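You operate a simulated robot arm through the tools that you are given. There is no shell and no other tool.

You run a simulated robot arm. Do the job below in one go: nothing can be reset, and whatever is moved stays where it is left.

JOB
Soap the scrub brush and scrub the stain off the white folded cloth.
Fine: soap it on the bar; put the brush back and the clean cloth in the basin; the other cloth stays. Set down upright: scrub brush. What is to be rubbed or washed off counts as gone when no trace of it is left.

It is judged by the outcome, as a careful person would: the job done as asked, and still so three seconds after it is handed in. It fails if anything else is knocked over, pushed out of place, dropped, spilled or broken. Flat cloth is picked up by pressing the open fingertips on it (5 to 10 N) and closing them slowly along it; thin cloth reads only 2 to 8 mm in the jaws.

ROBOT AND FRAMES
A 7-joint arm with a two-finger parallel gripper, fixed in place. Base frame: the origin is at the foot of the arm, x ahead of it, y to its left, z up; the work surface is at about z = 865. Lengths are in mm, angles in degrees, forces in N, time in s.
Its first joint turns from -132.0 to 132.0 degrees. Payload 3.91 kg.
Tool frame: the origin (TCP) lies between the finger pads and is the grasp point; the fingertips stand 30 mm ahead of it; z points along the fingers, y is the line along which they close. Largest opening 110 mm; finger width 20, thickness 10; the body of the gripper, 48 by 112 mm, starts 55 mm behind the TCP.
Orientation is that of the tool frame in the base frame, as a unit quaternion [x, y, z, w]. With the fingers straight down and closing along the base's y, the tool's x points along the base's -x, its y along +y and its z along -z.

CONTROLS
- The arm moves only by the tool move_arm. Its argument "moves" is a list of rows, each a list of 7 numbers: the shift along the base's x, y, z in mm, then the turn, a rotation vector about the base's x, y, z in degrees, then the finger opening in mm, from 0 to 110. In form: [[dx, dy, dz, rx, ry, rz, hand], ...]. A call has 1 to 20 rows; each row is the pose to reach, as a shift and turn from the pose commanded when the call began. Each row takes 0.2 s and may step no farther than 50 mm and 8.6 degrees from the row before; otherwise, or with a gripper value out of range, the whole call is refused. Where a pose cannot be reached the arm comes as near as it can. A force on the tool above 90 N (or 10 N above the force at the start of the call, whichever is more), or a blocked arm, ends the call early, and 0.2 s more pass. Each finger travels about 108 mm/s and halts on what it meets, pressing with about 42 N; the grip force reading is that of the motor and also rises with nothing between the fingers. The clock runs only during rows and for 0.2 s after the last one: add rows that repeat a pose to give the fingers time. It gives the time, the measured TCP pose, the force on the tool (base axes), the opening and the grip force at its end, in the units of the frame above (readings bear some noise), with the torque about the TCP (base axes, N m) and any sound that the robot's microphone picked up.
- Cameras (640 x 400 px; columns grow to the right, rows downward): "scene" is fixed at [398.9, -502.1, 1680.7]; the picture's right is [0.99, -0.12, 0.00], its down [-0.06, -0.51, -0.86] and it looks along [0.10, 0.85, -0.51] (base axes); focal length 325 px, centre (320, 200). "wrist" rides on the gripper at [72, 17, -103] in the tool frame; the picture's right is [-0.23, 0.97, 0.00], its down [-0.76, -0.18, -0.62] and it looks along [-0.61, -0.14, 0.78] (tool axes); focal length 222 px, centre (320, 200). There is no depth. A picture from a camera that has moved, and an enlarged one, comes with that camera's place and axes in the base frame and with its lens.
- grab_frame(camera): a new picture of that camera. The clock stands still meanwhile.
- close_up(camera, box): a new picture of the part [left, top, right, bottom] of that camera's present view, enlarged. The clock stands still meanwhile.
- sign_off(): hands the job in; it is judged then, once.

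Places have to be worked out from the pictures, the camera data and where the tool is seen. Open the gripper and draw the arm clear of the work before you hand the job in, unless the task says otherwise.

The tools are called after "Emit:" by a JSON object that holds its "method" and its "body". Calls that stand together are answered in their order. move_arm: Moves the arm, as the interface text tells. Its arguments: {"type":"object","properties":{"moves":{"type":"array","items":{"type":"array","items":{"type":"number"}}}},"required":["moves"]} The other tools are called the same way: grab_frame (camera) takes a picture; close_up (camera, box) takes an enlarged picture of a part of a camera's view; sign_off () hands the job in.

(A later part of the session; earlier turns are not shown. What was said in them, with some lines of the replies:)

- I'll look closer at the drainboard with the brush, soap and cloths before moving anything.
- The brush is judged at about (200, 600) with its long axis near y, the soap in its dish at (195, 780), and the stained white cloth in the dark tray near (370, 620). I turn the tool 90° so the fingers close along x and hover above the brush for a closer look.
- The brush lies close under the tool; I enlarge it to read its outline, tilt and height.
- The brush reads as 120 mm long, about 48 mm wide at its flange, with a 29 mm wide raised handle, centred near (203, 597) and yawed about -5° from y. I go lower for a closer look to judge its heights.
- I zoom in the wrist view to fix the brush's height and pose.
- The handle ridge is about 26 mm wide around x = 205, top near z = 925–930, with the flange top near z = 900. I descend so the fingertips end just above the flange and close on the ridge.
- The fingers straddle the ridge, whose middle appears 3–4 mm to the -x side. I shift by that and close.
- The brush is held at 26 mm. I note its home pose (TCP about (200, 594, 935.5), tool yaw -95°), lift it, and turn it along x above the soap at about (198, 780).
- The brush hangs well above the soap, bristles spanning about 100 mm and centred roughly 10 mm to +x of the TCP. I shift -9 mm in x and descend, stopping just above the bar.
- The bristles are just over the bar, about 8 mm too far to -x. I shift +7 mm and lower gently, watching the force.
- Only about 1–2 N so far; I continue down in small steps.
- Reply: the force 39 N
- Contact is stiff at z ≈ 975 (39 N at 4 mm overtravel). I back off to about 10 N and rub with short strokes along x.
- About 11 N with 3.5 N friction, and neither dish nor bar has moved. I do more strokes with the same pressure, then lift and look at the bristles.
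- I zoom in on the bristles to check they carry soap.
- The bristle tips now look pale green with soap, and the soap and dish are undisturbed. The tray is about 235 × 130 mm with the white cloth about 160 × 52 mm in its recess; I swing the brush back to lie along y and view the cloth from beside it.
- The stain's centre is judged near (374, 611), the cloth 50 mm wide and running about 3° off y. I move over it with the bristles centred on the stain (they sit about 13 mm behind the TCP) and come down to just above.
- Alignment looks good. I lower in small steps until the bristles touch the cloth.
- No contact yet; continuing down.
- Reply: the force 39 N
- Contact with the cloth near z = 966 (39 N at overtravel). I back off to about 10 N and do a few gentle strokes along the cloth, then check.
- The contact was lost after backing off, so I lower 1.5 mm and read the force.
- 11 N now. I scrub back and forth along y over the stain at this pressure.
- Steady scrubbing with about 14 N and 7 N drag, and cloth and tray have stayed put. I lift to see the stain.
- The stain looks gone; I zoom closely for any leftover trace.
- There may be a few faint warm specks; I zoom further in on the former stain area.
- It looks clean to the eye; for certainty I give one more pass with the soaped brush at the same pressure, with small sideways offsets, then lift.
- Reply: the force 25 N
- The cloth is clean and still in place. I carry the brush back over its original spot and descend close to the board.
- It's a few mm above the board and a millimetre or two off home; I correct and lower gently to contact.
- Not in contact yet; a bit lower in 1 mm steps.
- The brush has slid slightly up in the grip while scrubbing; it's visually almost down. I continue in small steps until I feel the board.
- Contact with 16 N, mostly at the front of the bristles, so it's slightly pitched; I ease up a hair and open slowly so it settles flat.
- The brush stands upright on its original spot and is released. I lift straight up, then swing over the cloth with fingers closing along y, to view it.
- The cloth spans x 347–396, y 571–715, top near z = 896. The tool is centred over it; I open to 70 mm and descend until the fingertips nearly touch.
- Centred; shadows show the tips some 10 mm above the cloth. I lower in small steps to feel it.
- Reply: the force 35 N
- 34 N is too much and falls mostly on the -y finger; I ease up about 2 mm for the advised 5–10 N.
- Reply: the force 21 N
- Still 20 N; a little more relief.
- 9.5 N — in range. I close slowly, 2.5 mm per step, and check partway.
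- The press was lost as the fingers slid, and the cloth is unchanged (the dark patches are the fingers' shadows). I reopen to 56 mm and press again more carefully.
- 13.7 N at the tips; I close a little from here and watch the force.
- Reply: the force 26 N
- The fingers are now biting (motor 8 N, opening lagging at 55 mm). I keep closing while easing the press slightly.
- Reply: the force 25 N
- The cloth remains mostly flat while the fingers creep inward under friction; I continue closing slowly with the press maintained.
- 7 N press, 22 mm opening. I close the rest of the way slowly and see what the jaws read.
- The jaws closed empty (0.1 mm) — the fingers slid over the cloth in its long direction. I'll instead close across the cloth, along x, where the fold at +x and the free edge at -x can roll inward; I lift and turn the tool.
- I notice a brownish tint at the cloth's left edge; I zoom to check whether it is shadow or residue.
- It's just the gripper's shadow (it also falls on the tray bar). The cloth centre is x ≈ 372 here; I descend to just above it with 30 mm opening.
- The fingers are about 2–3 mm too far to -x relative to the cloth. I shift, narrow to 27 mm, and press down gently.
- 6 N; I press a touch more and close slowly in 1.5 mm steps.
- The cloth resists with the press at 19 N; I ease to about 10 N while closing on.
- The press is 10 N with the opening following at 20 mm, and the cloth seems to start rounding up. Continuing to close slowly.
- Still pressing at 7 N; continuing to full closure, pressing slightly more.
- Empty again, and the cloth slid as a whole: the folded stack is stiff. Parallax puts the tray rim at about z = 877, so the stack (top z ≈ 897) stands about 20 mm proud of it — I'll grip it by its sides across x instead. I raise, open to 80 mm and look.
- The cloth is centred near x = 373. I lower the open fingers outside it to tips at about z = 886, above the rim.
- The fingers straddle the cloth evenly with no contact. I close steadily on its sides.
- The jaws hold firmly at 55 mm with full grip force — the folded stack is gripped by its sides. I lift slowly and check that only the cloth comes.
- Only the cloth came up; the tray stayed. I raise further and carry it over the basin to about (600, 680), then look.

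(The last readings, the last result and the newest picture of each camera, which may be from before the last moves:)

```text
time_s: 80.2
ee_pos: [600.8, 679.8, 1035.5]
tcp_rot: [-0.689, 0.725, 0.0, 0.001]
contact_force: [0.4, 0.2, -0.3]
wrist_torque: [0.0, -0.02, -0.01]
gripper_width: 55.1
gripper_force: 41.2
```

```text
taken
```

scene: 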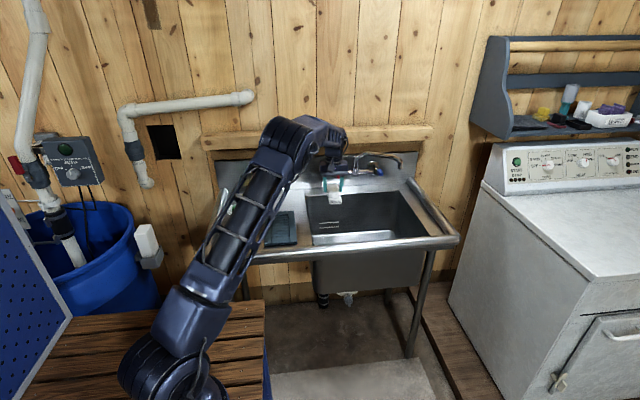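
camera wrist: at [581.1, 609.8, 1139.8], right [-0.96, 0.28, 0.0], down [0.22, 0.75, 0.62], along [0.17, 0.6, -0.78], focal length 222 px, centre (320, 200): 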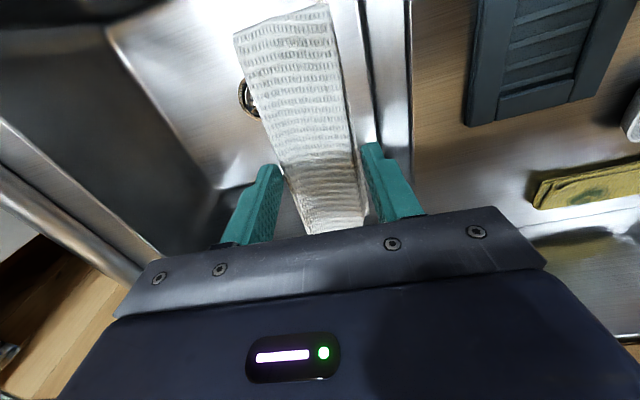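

The cloth hangs over the basin, well inside its walls on all sides. I lower in stages, checking clearance.

Emit:
{"method": "move_arm", "body": {"moves": [[0, 0, -30, 0, 0, 0, 40], [0, 0, -60, 0, 0, 0, 40], [0, 0, -90, 0, 0, 0, 40], [0, 0, -120, 0, 0, 0, 40], [0, 0, -150, 0, 0, 0, 40], [0, 0, -180, 0, 0, 0, 40], [0, 0, -180, 0, 0, 0, 40]]}}

Emit:
{"method": "close_up", "body": {"camera": "scene", "box": [240, 100, 460, 300]}}

Emit:
{"method": "grab_frame", "body": {"camera": "wrist"}}

```text
time_s: 81.8
ee_pos: [601.3, 680.2, 856.2]
tcp_rot: [-0.688, 0.726, 0.0, 0.0]
contact_force: [-0.6, 0.0, -0.7]
wrist_torque: [-0.03, -0.01, 0.04]
gripper_width: 55.0
gripper_force: 40.8
```

```text
2.00 times, centred on (350, 200) of scene
camera zoom: at [398.9, -502.1, 1680.7], right [0.99, -0.12, 0.0], down [-0.06, -0.51, -0.86], along [0.1, 0.85, -0.51], focal length 650 px, centre (260, 200)
```

zoom: 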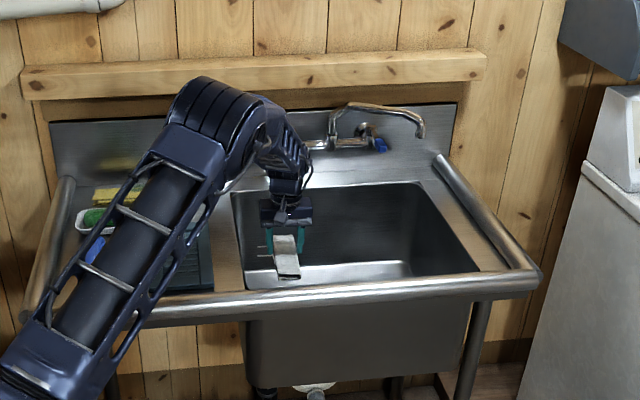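

```text
taken
camera wrist: at [581.8, 609.2, 959.4], right [-0.96, 0.28, 0.0], down [0.22, 0.75, 0.62], along [0.17, 0.6, -0.78], focal length 222 px, centre (320, 200)
```

wrist: 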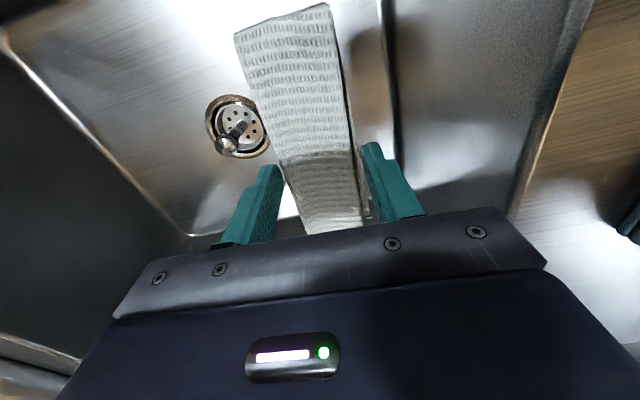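

Plenty of clearance. I lower another 100 mm and check again.

Emit:
{"method": "move_arm", "body": {"moves": [[0, 0, -25, 0, 0, 0, 40], [0, 0, -50, 0, 0, 0, 40], [0, 0, -75, 0, 0, 0, 40], [0, 0, -95, 0, 0, 0, 40], [0, 0, -95, 0, 0, 0, 40]]}}

Emit:
{"method": "close_up", "body": {"camera": "scene", "box": [280, 130, 420, 260]}}

Emit:
{"method": "grab_frame", "body": {"camera": "wrist"}}

```text
time_s: 83.0
ee_pos: [600.2, 680.6, 761.6]
tcp_rot: [-0.689, 0.725, 0.0, 0.001]
contact_force: [-0.1, 0.5, -1.3]
wrist_torque: [-0.02, 0.01, -0.01]
gripper_width: 55.1
gripper_force: 42.0
```

```text
3.08 times, centred on (350, 195) of scene
camera zoom: at [398.9, -502.1, 1680.7], right [0.99, -0.12, 0.0], down [-0.06, -0.51, -0.86], along [0.1, 0.85, -0.51], focal length 1000 px, centre (228, 215)
```

zoom: 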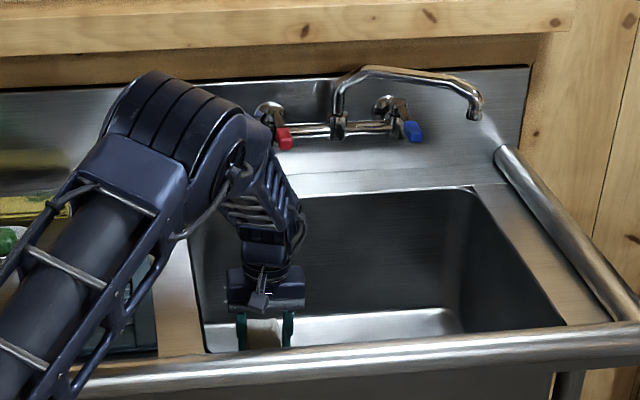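

```text
taken
camera wrist: at [581.2, 609.2, 864.8], right [-0.96, 0.28, 0.0], down [0.22, 0.75, 0.62], along [0.17, 0.6, -0.78], focal length 222 px, centre (320, 200)
```

wrist: 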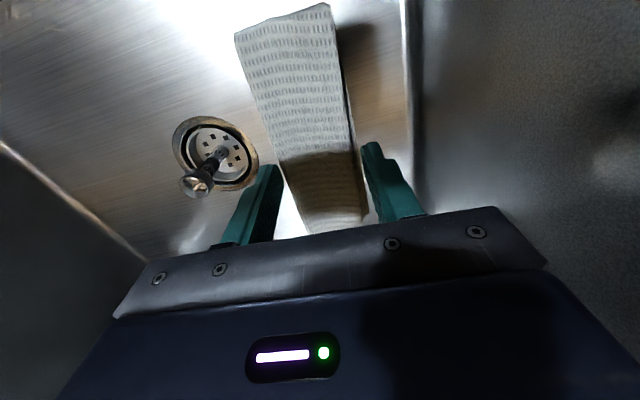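

The arm's links clear the rims well. The drain views put the floor somewhere around z = 570–640, so I lower carefully in smaller steps.

Emit:
{"method": "move_arm", "body": {"moves": [[0, 0, -15, 0, 0, 0, 40], [0, 0, -30, 0, 0, 0, 40], [0, 0, -45, 0, 0, 0, 40], [0, 0, -55, 0, 0, 0, 40], [0, 0, -55, 0, 0, 0, 40]]}}

Emit:
{"method": "grab_frame", "body": {"camera": "wrist"}}

Emit:
{"method": "close_up", "body": {"camera": "scene", "box": [280, 130, 420, 260]}}

```text
time_s: 84.2
ee_pos: [600.7, 679.0, 706.9]
tcp_rot: [-0.688, 0.725, 0.0, 0.0]
contact_force: [0.5, 0.6, -0.3]
wrist_torque: [-0.03, -0.02, -0.01]
gripper_width: 54.9
gripper_force: 42.1
```

```text
taken
camera wrist: at [581.0, 609.5, 809.7], right [-0.96, 0.28, 0.0], down [0.22, 0.75, 0.62], along [0.17, 0.6, -0.78], focal length 222 px, centre (320, 200)
```

wrist: 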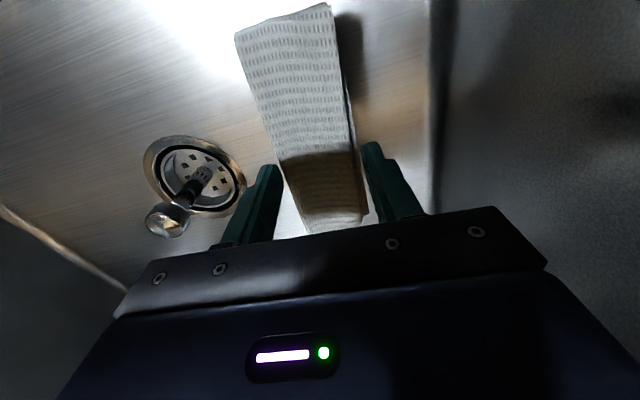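

```text
3.08 times, centred on (350, 195) of scene
camera zoom: at [398.9, -502.1, 1680.7], right [0.99, -0.12, 0.0], down [-0.06, -0.51, -0.86], along [0.1, 0.85, -0.51], focal length 1000 px, centre (228, 215)
```

zoom: 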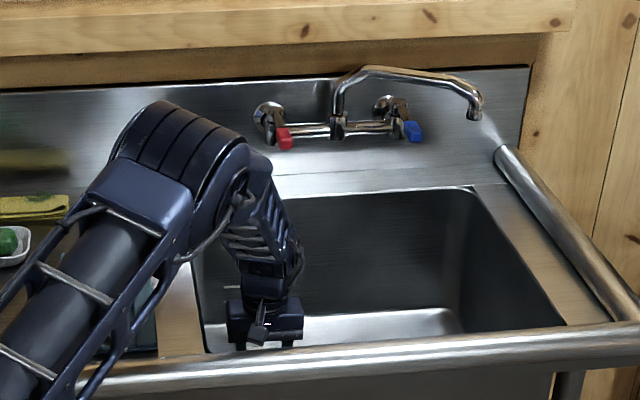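

The floor is getting near; the strainer knob is well aside (x ≈ 740). I continue with 5 mm steps watching the force.

Emit:
{"method": "move_arm", "body": {"moves": [[0, 0, -5, 0, 0, 0, 40], [0, 0, -10, 0, 0, 0, 40], [0, 0, -15, 0, 0, 0, 40], [0, 0, -20, 0, 0, 0, 40], [0, 0, -25, 0, 0, 0, 40]]}}

Emit:
{"method": "grab_frame", "body": {"camera": "wrist"}}

```text
time_s: 85.4
ee_pos: [601.0, 679.1, 681.7]
tcp_rot: [-0.688, 0.725, 0.0, 0.0]
contact_force: [-0.8, 0.4, -0.7]
wrist_torque: [0.0, -0.01, 0.0]
gripper_width: 55.2
gripper_force: 42.2
```

```text
taken
camera wrist: at [581.1, 609.2, 784.4], right [-0.96, 0.28, 0.0], down [0.22, 0.75, 0.62], along [0.17, 0.6, -0.78], focal length 222 px, centre (320, 200)
```

wrist: 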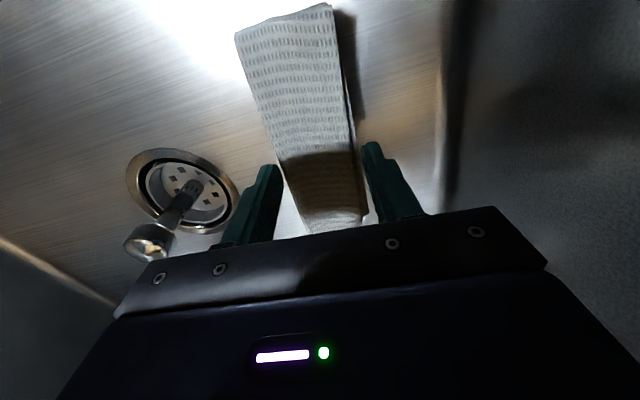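

The floor is estimated near z = 610, cloth underside about 25 mm above. I continue in 3 mm steps.

Emit:
{"method": "move_arm", "body": {"moves": [[0, 0, -3, 0, 0, 0, 40], [0, 0, -6, 0, 0, 0, 40], [0, 0, -9, 0, 0, 0, 40], [0, 0, -12, 0, 0, 0, 40], [0, 0, -15, 0, 0, 0, 40]]}}

Emit:
{"method": "grab_frame", "body": {"camera": "wrist"}}

```text
time_s: 86.6
ee_pos: [600.4, 680.4, 667.0]
tcp_rot: [-0.688, 0.725, 0.0, 0.0]
contact_force: [0.6, 0.8, -1.4]
wrist_torque: [0.03, 0.02, 0.03]
gripper_width: 54.9
gripper_force: 42.5
```

```text
taken
camera wrist: at [581.0, 609.4, 770.1], right [-0.96, 0.28, 0.0], down [0.22, 0.75, 0.62], along [0.17, 0.6, -0.78], focal length 222 px, centre (320, 200)
```

wrist: 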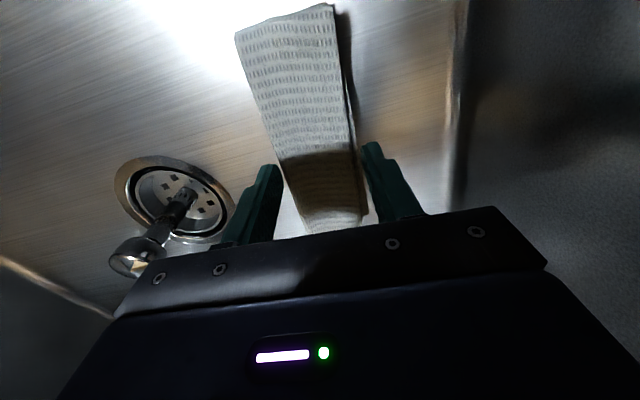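

Still free; continuing down in 2.5 mm steps.

Emit:
{"method": "move_arm", "body": {"moves": [[0, 0, -2.5, 0, 0, 0, 40], [0, 0, -5, 0, 0, 0, 40], [0, 0, -7.5, 0, 0, 0, 40], [0, 0, -10, 0, 0, 0, 40]]}}

```text
time_s: 87.6
ee_pos: [600.0, 680.3, 660.8]
tcp_rot: [-0.689, 0.725, 0.0, 0.003]
contact_force: [-7.9, -20.3, 49.9]
wrist_torque: [-1.15, 0.66, 0.06]
gripper_width: 55.0
gripper_force: 41.7
```

The cloth touches the basin floor at TCP z ≈ 661. I relieve the press and open slowly.

Emit:
{"method": "move_arm", "body": {"moves": [[0, 0, 3, 0, 0, 0, 40], [0, 0, 4, 0, 0, 0, 40], [0, 0, 4, 0, 0, 0, 56], [0, 0, 4, 0, 0, 0, 60], [0, 0, 4, 0, 0, 0, 66], [0, 0, 4, 0, 0, 0, 74], [0, 0, 4, 0, 0, 0, 80], [0, 0, 4, 0, 0, 0, 80]]}}

Emit:
{"method": "grab_frame", "body": {"camera": "wrist"}}

```text
time_s: 89.4
ee_pos: [599.3, 680.3, 660.6]
tcp_rot: [-0.688, 0.725, 0.0, -0.001]
contact_force: [0.3, 0.6, 0.0]
wrist_torque: [-0.01, -0.03, 0.01]
gripper_width: 80.5
gripper_force: 0.2
```

```text
taken
camera wrist: at [581.1, 609.6, 763.6], right [-0.96, 0.28, 0.0], down [0.22, 0.75, 0.62], along [0.17, 0.6, -0.78], focal length 222 px, centre (320, 200)
```

wrist: 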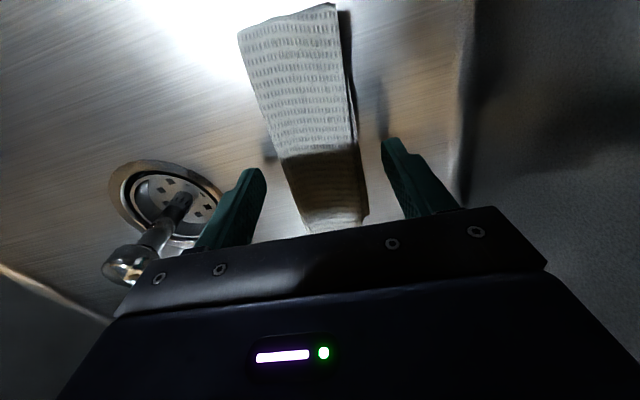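

The cloth lies on the basin floor and the fingers are clear of it. I raise the arm straight up out of the basin.

Emit:
{"method": "move_arm", "body": {"moves": [[0, 0, 15, 0, 0, 0, 80], [0, 0, 45, 0, 0, 0, 80], [0, 0, 90, 0, 0, 0, 80], [0, 0, 135, 0, 0, 0, 80], [0, 0, 180, 0, 0, 0, 80], [0, 0, 225, 0, 0, 0, 80], [0, 0, 270, 0, 0, 0, 80], [0, 0, 315, 0, 0, 0, 80], [0, 0, 360, 0, 0, 0, 80], [0, 0, 405, 0, 0, 0, 80], [0, 0, 450, 0, 0, 0, 80], [0, 0, 450, 0, 0, 0, 80]]}}

Emit:
{"method": "grab_frame", "body": {"camera": "wrist"}}

Emit:
{"method": "grab_frame", "body": {"camera": "scene"}}

```text
time_s: 92.0
ee_pos: [599.2, 680.4, 1112.1]
tcp_rot: [-0.688, 0.725, 0.0, 0.0]
contact_force: [0.1, 0.4, -0.1]
wrist_torque: [0.01, -0.01, -0.02]
gripper_width: 80.1
gripper_force: 0.1
```

```text
taken
camera wrist: at [581.3, 609.9, 1214.3], right [-0.96, 0.28, 0.0], down [0.22, 0.75, 0.62], along [0.17, 0.6, -0.78], focal length 222 px, centre (320, 200)
```

wrist: 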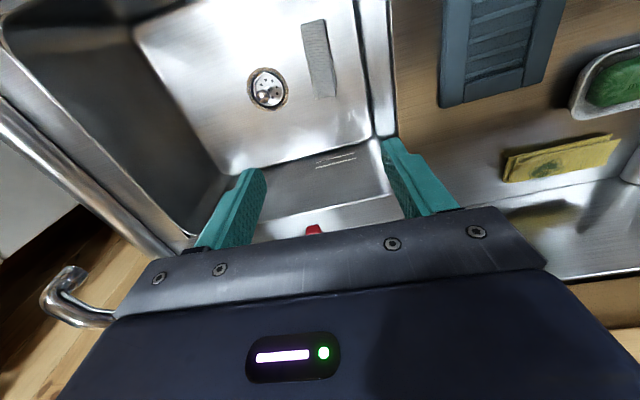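

```text
taken
```

scene: 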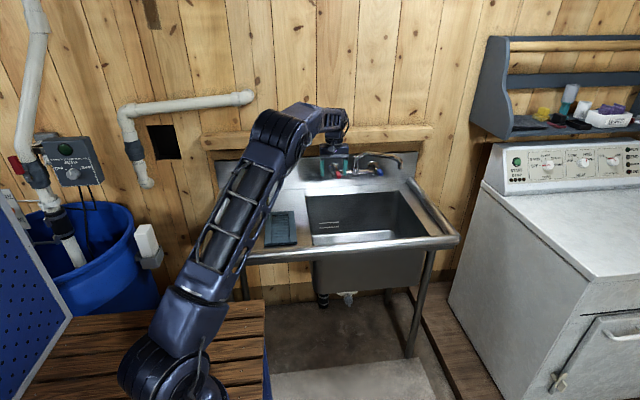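

The cloth lies flat on the basin floor. I check it up close, then draw the arm back toward the start position and verify everything.

Emit:
{"method": "close_up", "body": {"camera": "wrist", "box": [240, 0, 400, 120]}}

Emit:
{"method": "move_arm", "body": {"moves": [[-30, 0, 30, 0, 0, 0, 90], [-65, 0, 60, 0, 0, 0, 100], [-100, 2, 90, 0, 0, 0, 110], [-140, 4, 105, 0, 0, 0, 110], [-180, 6, 105, 0, 0, 0, 110], [-220, 8, 105, 0, 0, 0, 110], [-260, 10, 105, 0, 0, 0, 110], [-300, 12, 105, 0, 0, 0, 110], [-340, 15, 105, 0, 0, 0, 110], [-340, 15, 105, 0, 0, 0, 110]]}}

Emit:
{"method": "grab_frame", "body": {"camera": "scene"}}

Emit:
{"method": "close_up", "body": {"camera": "scene", "box": [200, 170, 340, 258]}}

Emit:
{"method": "grab_frame", "body": {"camera": "wrist"}}

```text
3.33 times, centred on (320, 60) of wrist
camera zoom: at [581.3, 609.9, 1214.3], right [-0.96, 0.28, 0.0], down [0.22, 0.75, 0.62], along [0.17, 0.6, -0.78], focal length 740 px, centre (320, 667)
```

zoom: 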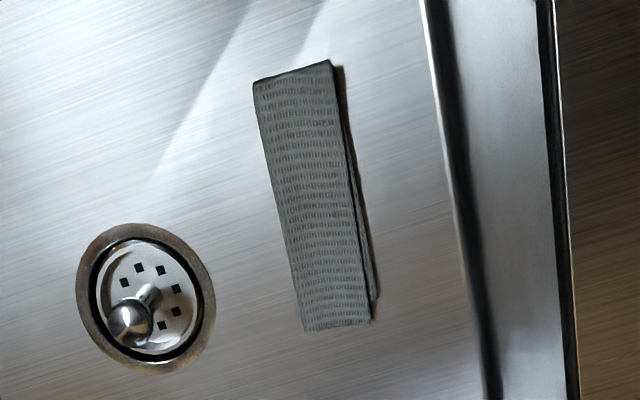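

```text
time_s: 94.2
ee_pos: [259.9, 694.6, 1215.4]
tcp_rot: [-0.688, 0.726, 0.0, 0.001]
contact_force: [-0.1, -0.4, 1.2]
wrist_torque: [0.01, 0.03, 0.01]
gripper_width: 110.1
gripper_force: 0.1
```

```text
taken
```

scene: 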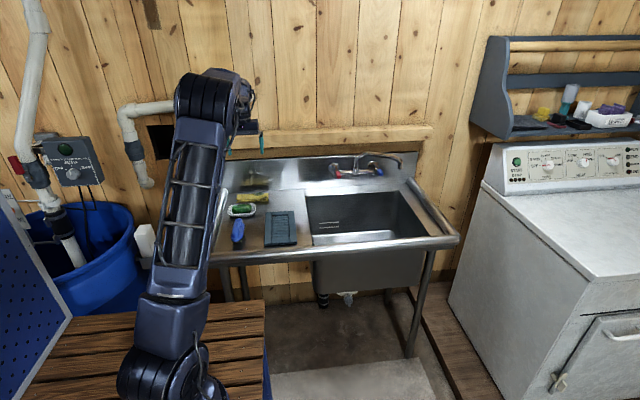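

```text
4.55 times, centred on (270, 214) of scene
camera zoom: at [398.9, -502.1, 1680.7], right [0.99, -0.12, 0.0], down [-0.06, -0.51, -0.86], along [0.1, 0.85, -0.51], focal length 1477 px, centre (547, 136)
```

zoom: 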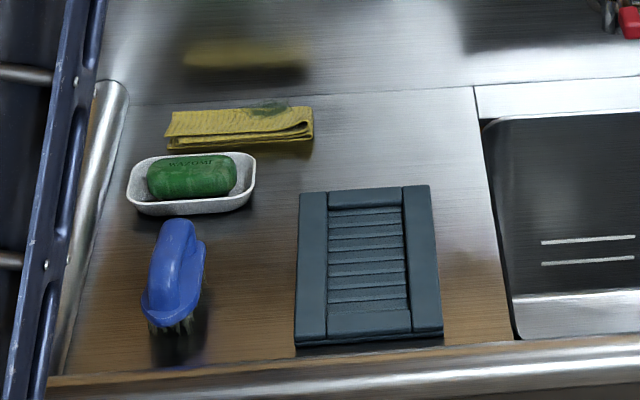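

```text
taken
camera wrist: at [240.9, 623.8, 1318.8], right [-0.96, 0.28, 0.0], down [0.22, 0.75, 0.62], along [0.17, 0.6, -0.78], focal length 222 px, centre (320, 200)
```

wrist: 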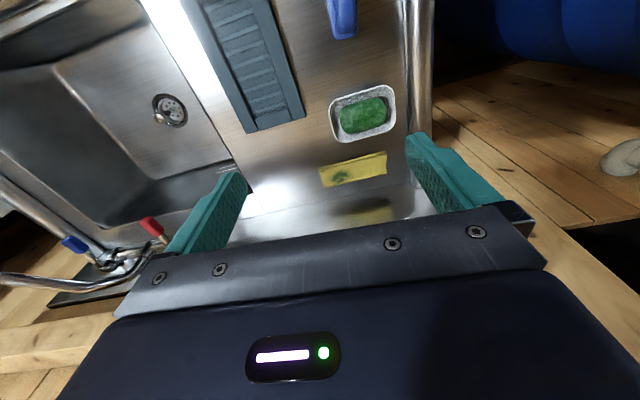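

The brush stands upright on its original spot, and the soap, dish, tray and yellow cloth are where they started. The stain-free white cloth lies on the basin floor, and the gripper is open with the arm clear, so I hand the job in.

Emit:
{"method": "sign_off", "body": {}}

```text
The job is handed in.
```

The stain is off the white cloth: I soaped the brush on the bar, scrubbed the cloth twice, and saw no trace left in close-up.

- **Brush:** it is back upright, within about 2 mm of its original spot.
- **White cloth:** it lies flat on the basin floor, beside the drain. It slid a few millimetres in its tray while I was picking it up. Pressing and closing the fingers on top came up empty twice, so I gripped the folded stack by its sides instead.
- **Everything else:** the yellow cloth, soap, dish and tray look unmoved in the final pictures.

The gripper is open and the arm is drawn clear, up near its starting position.
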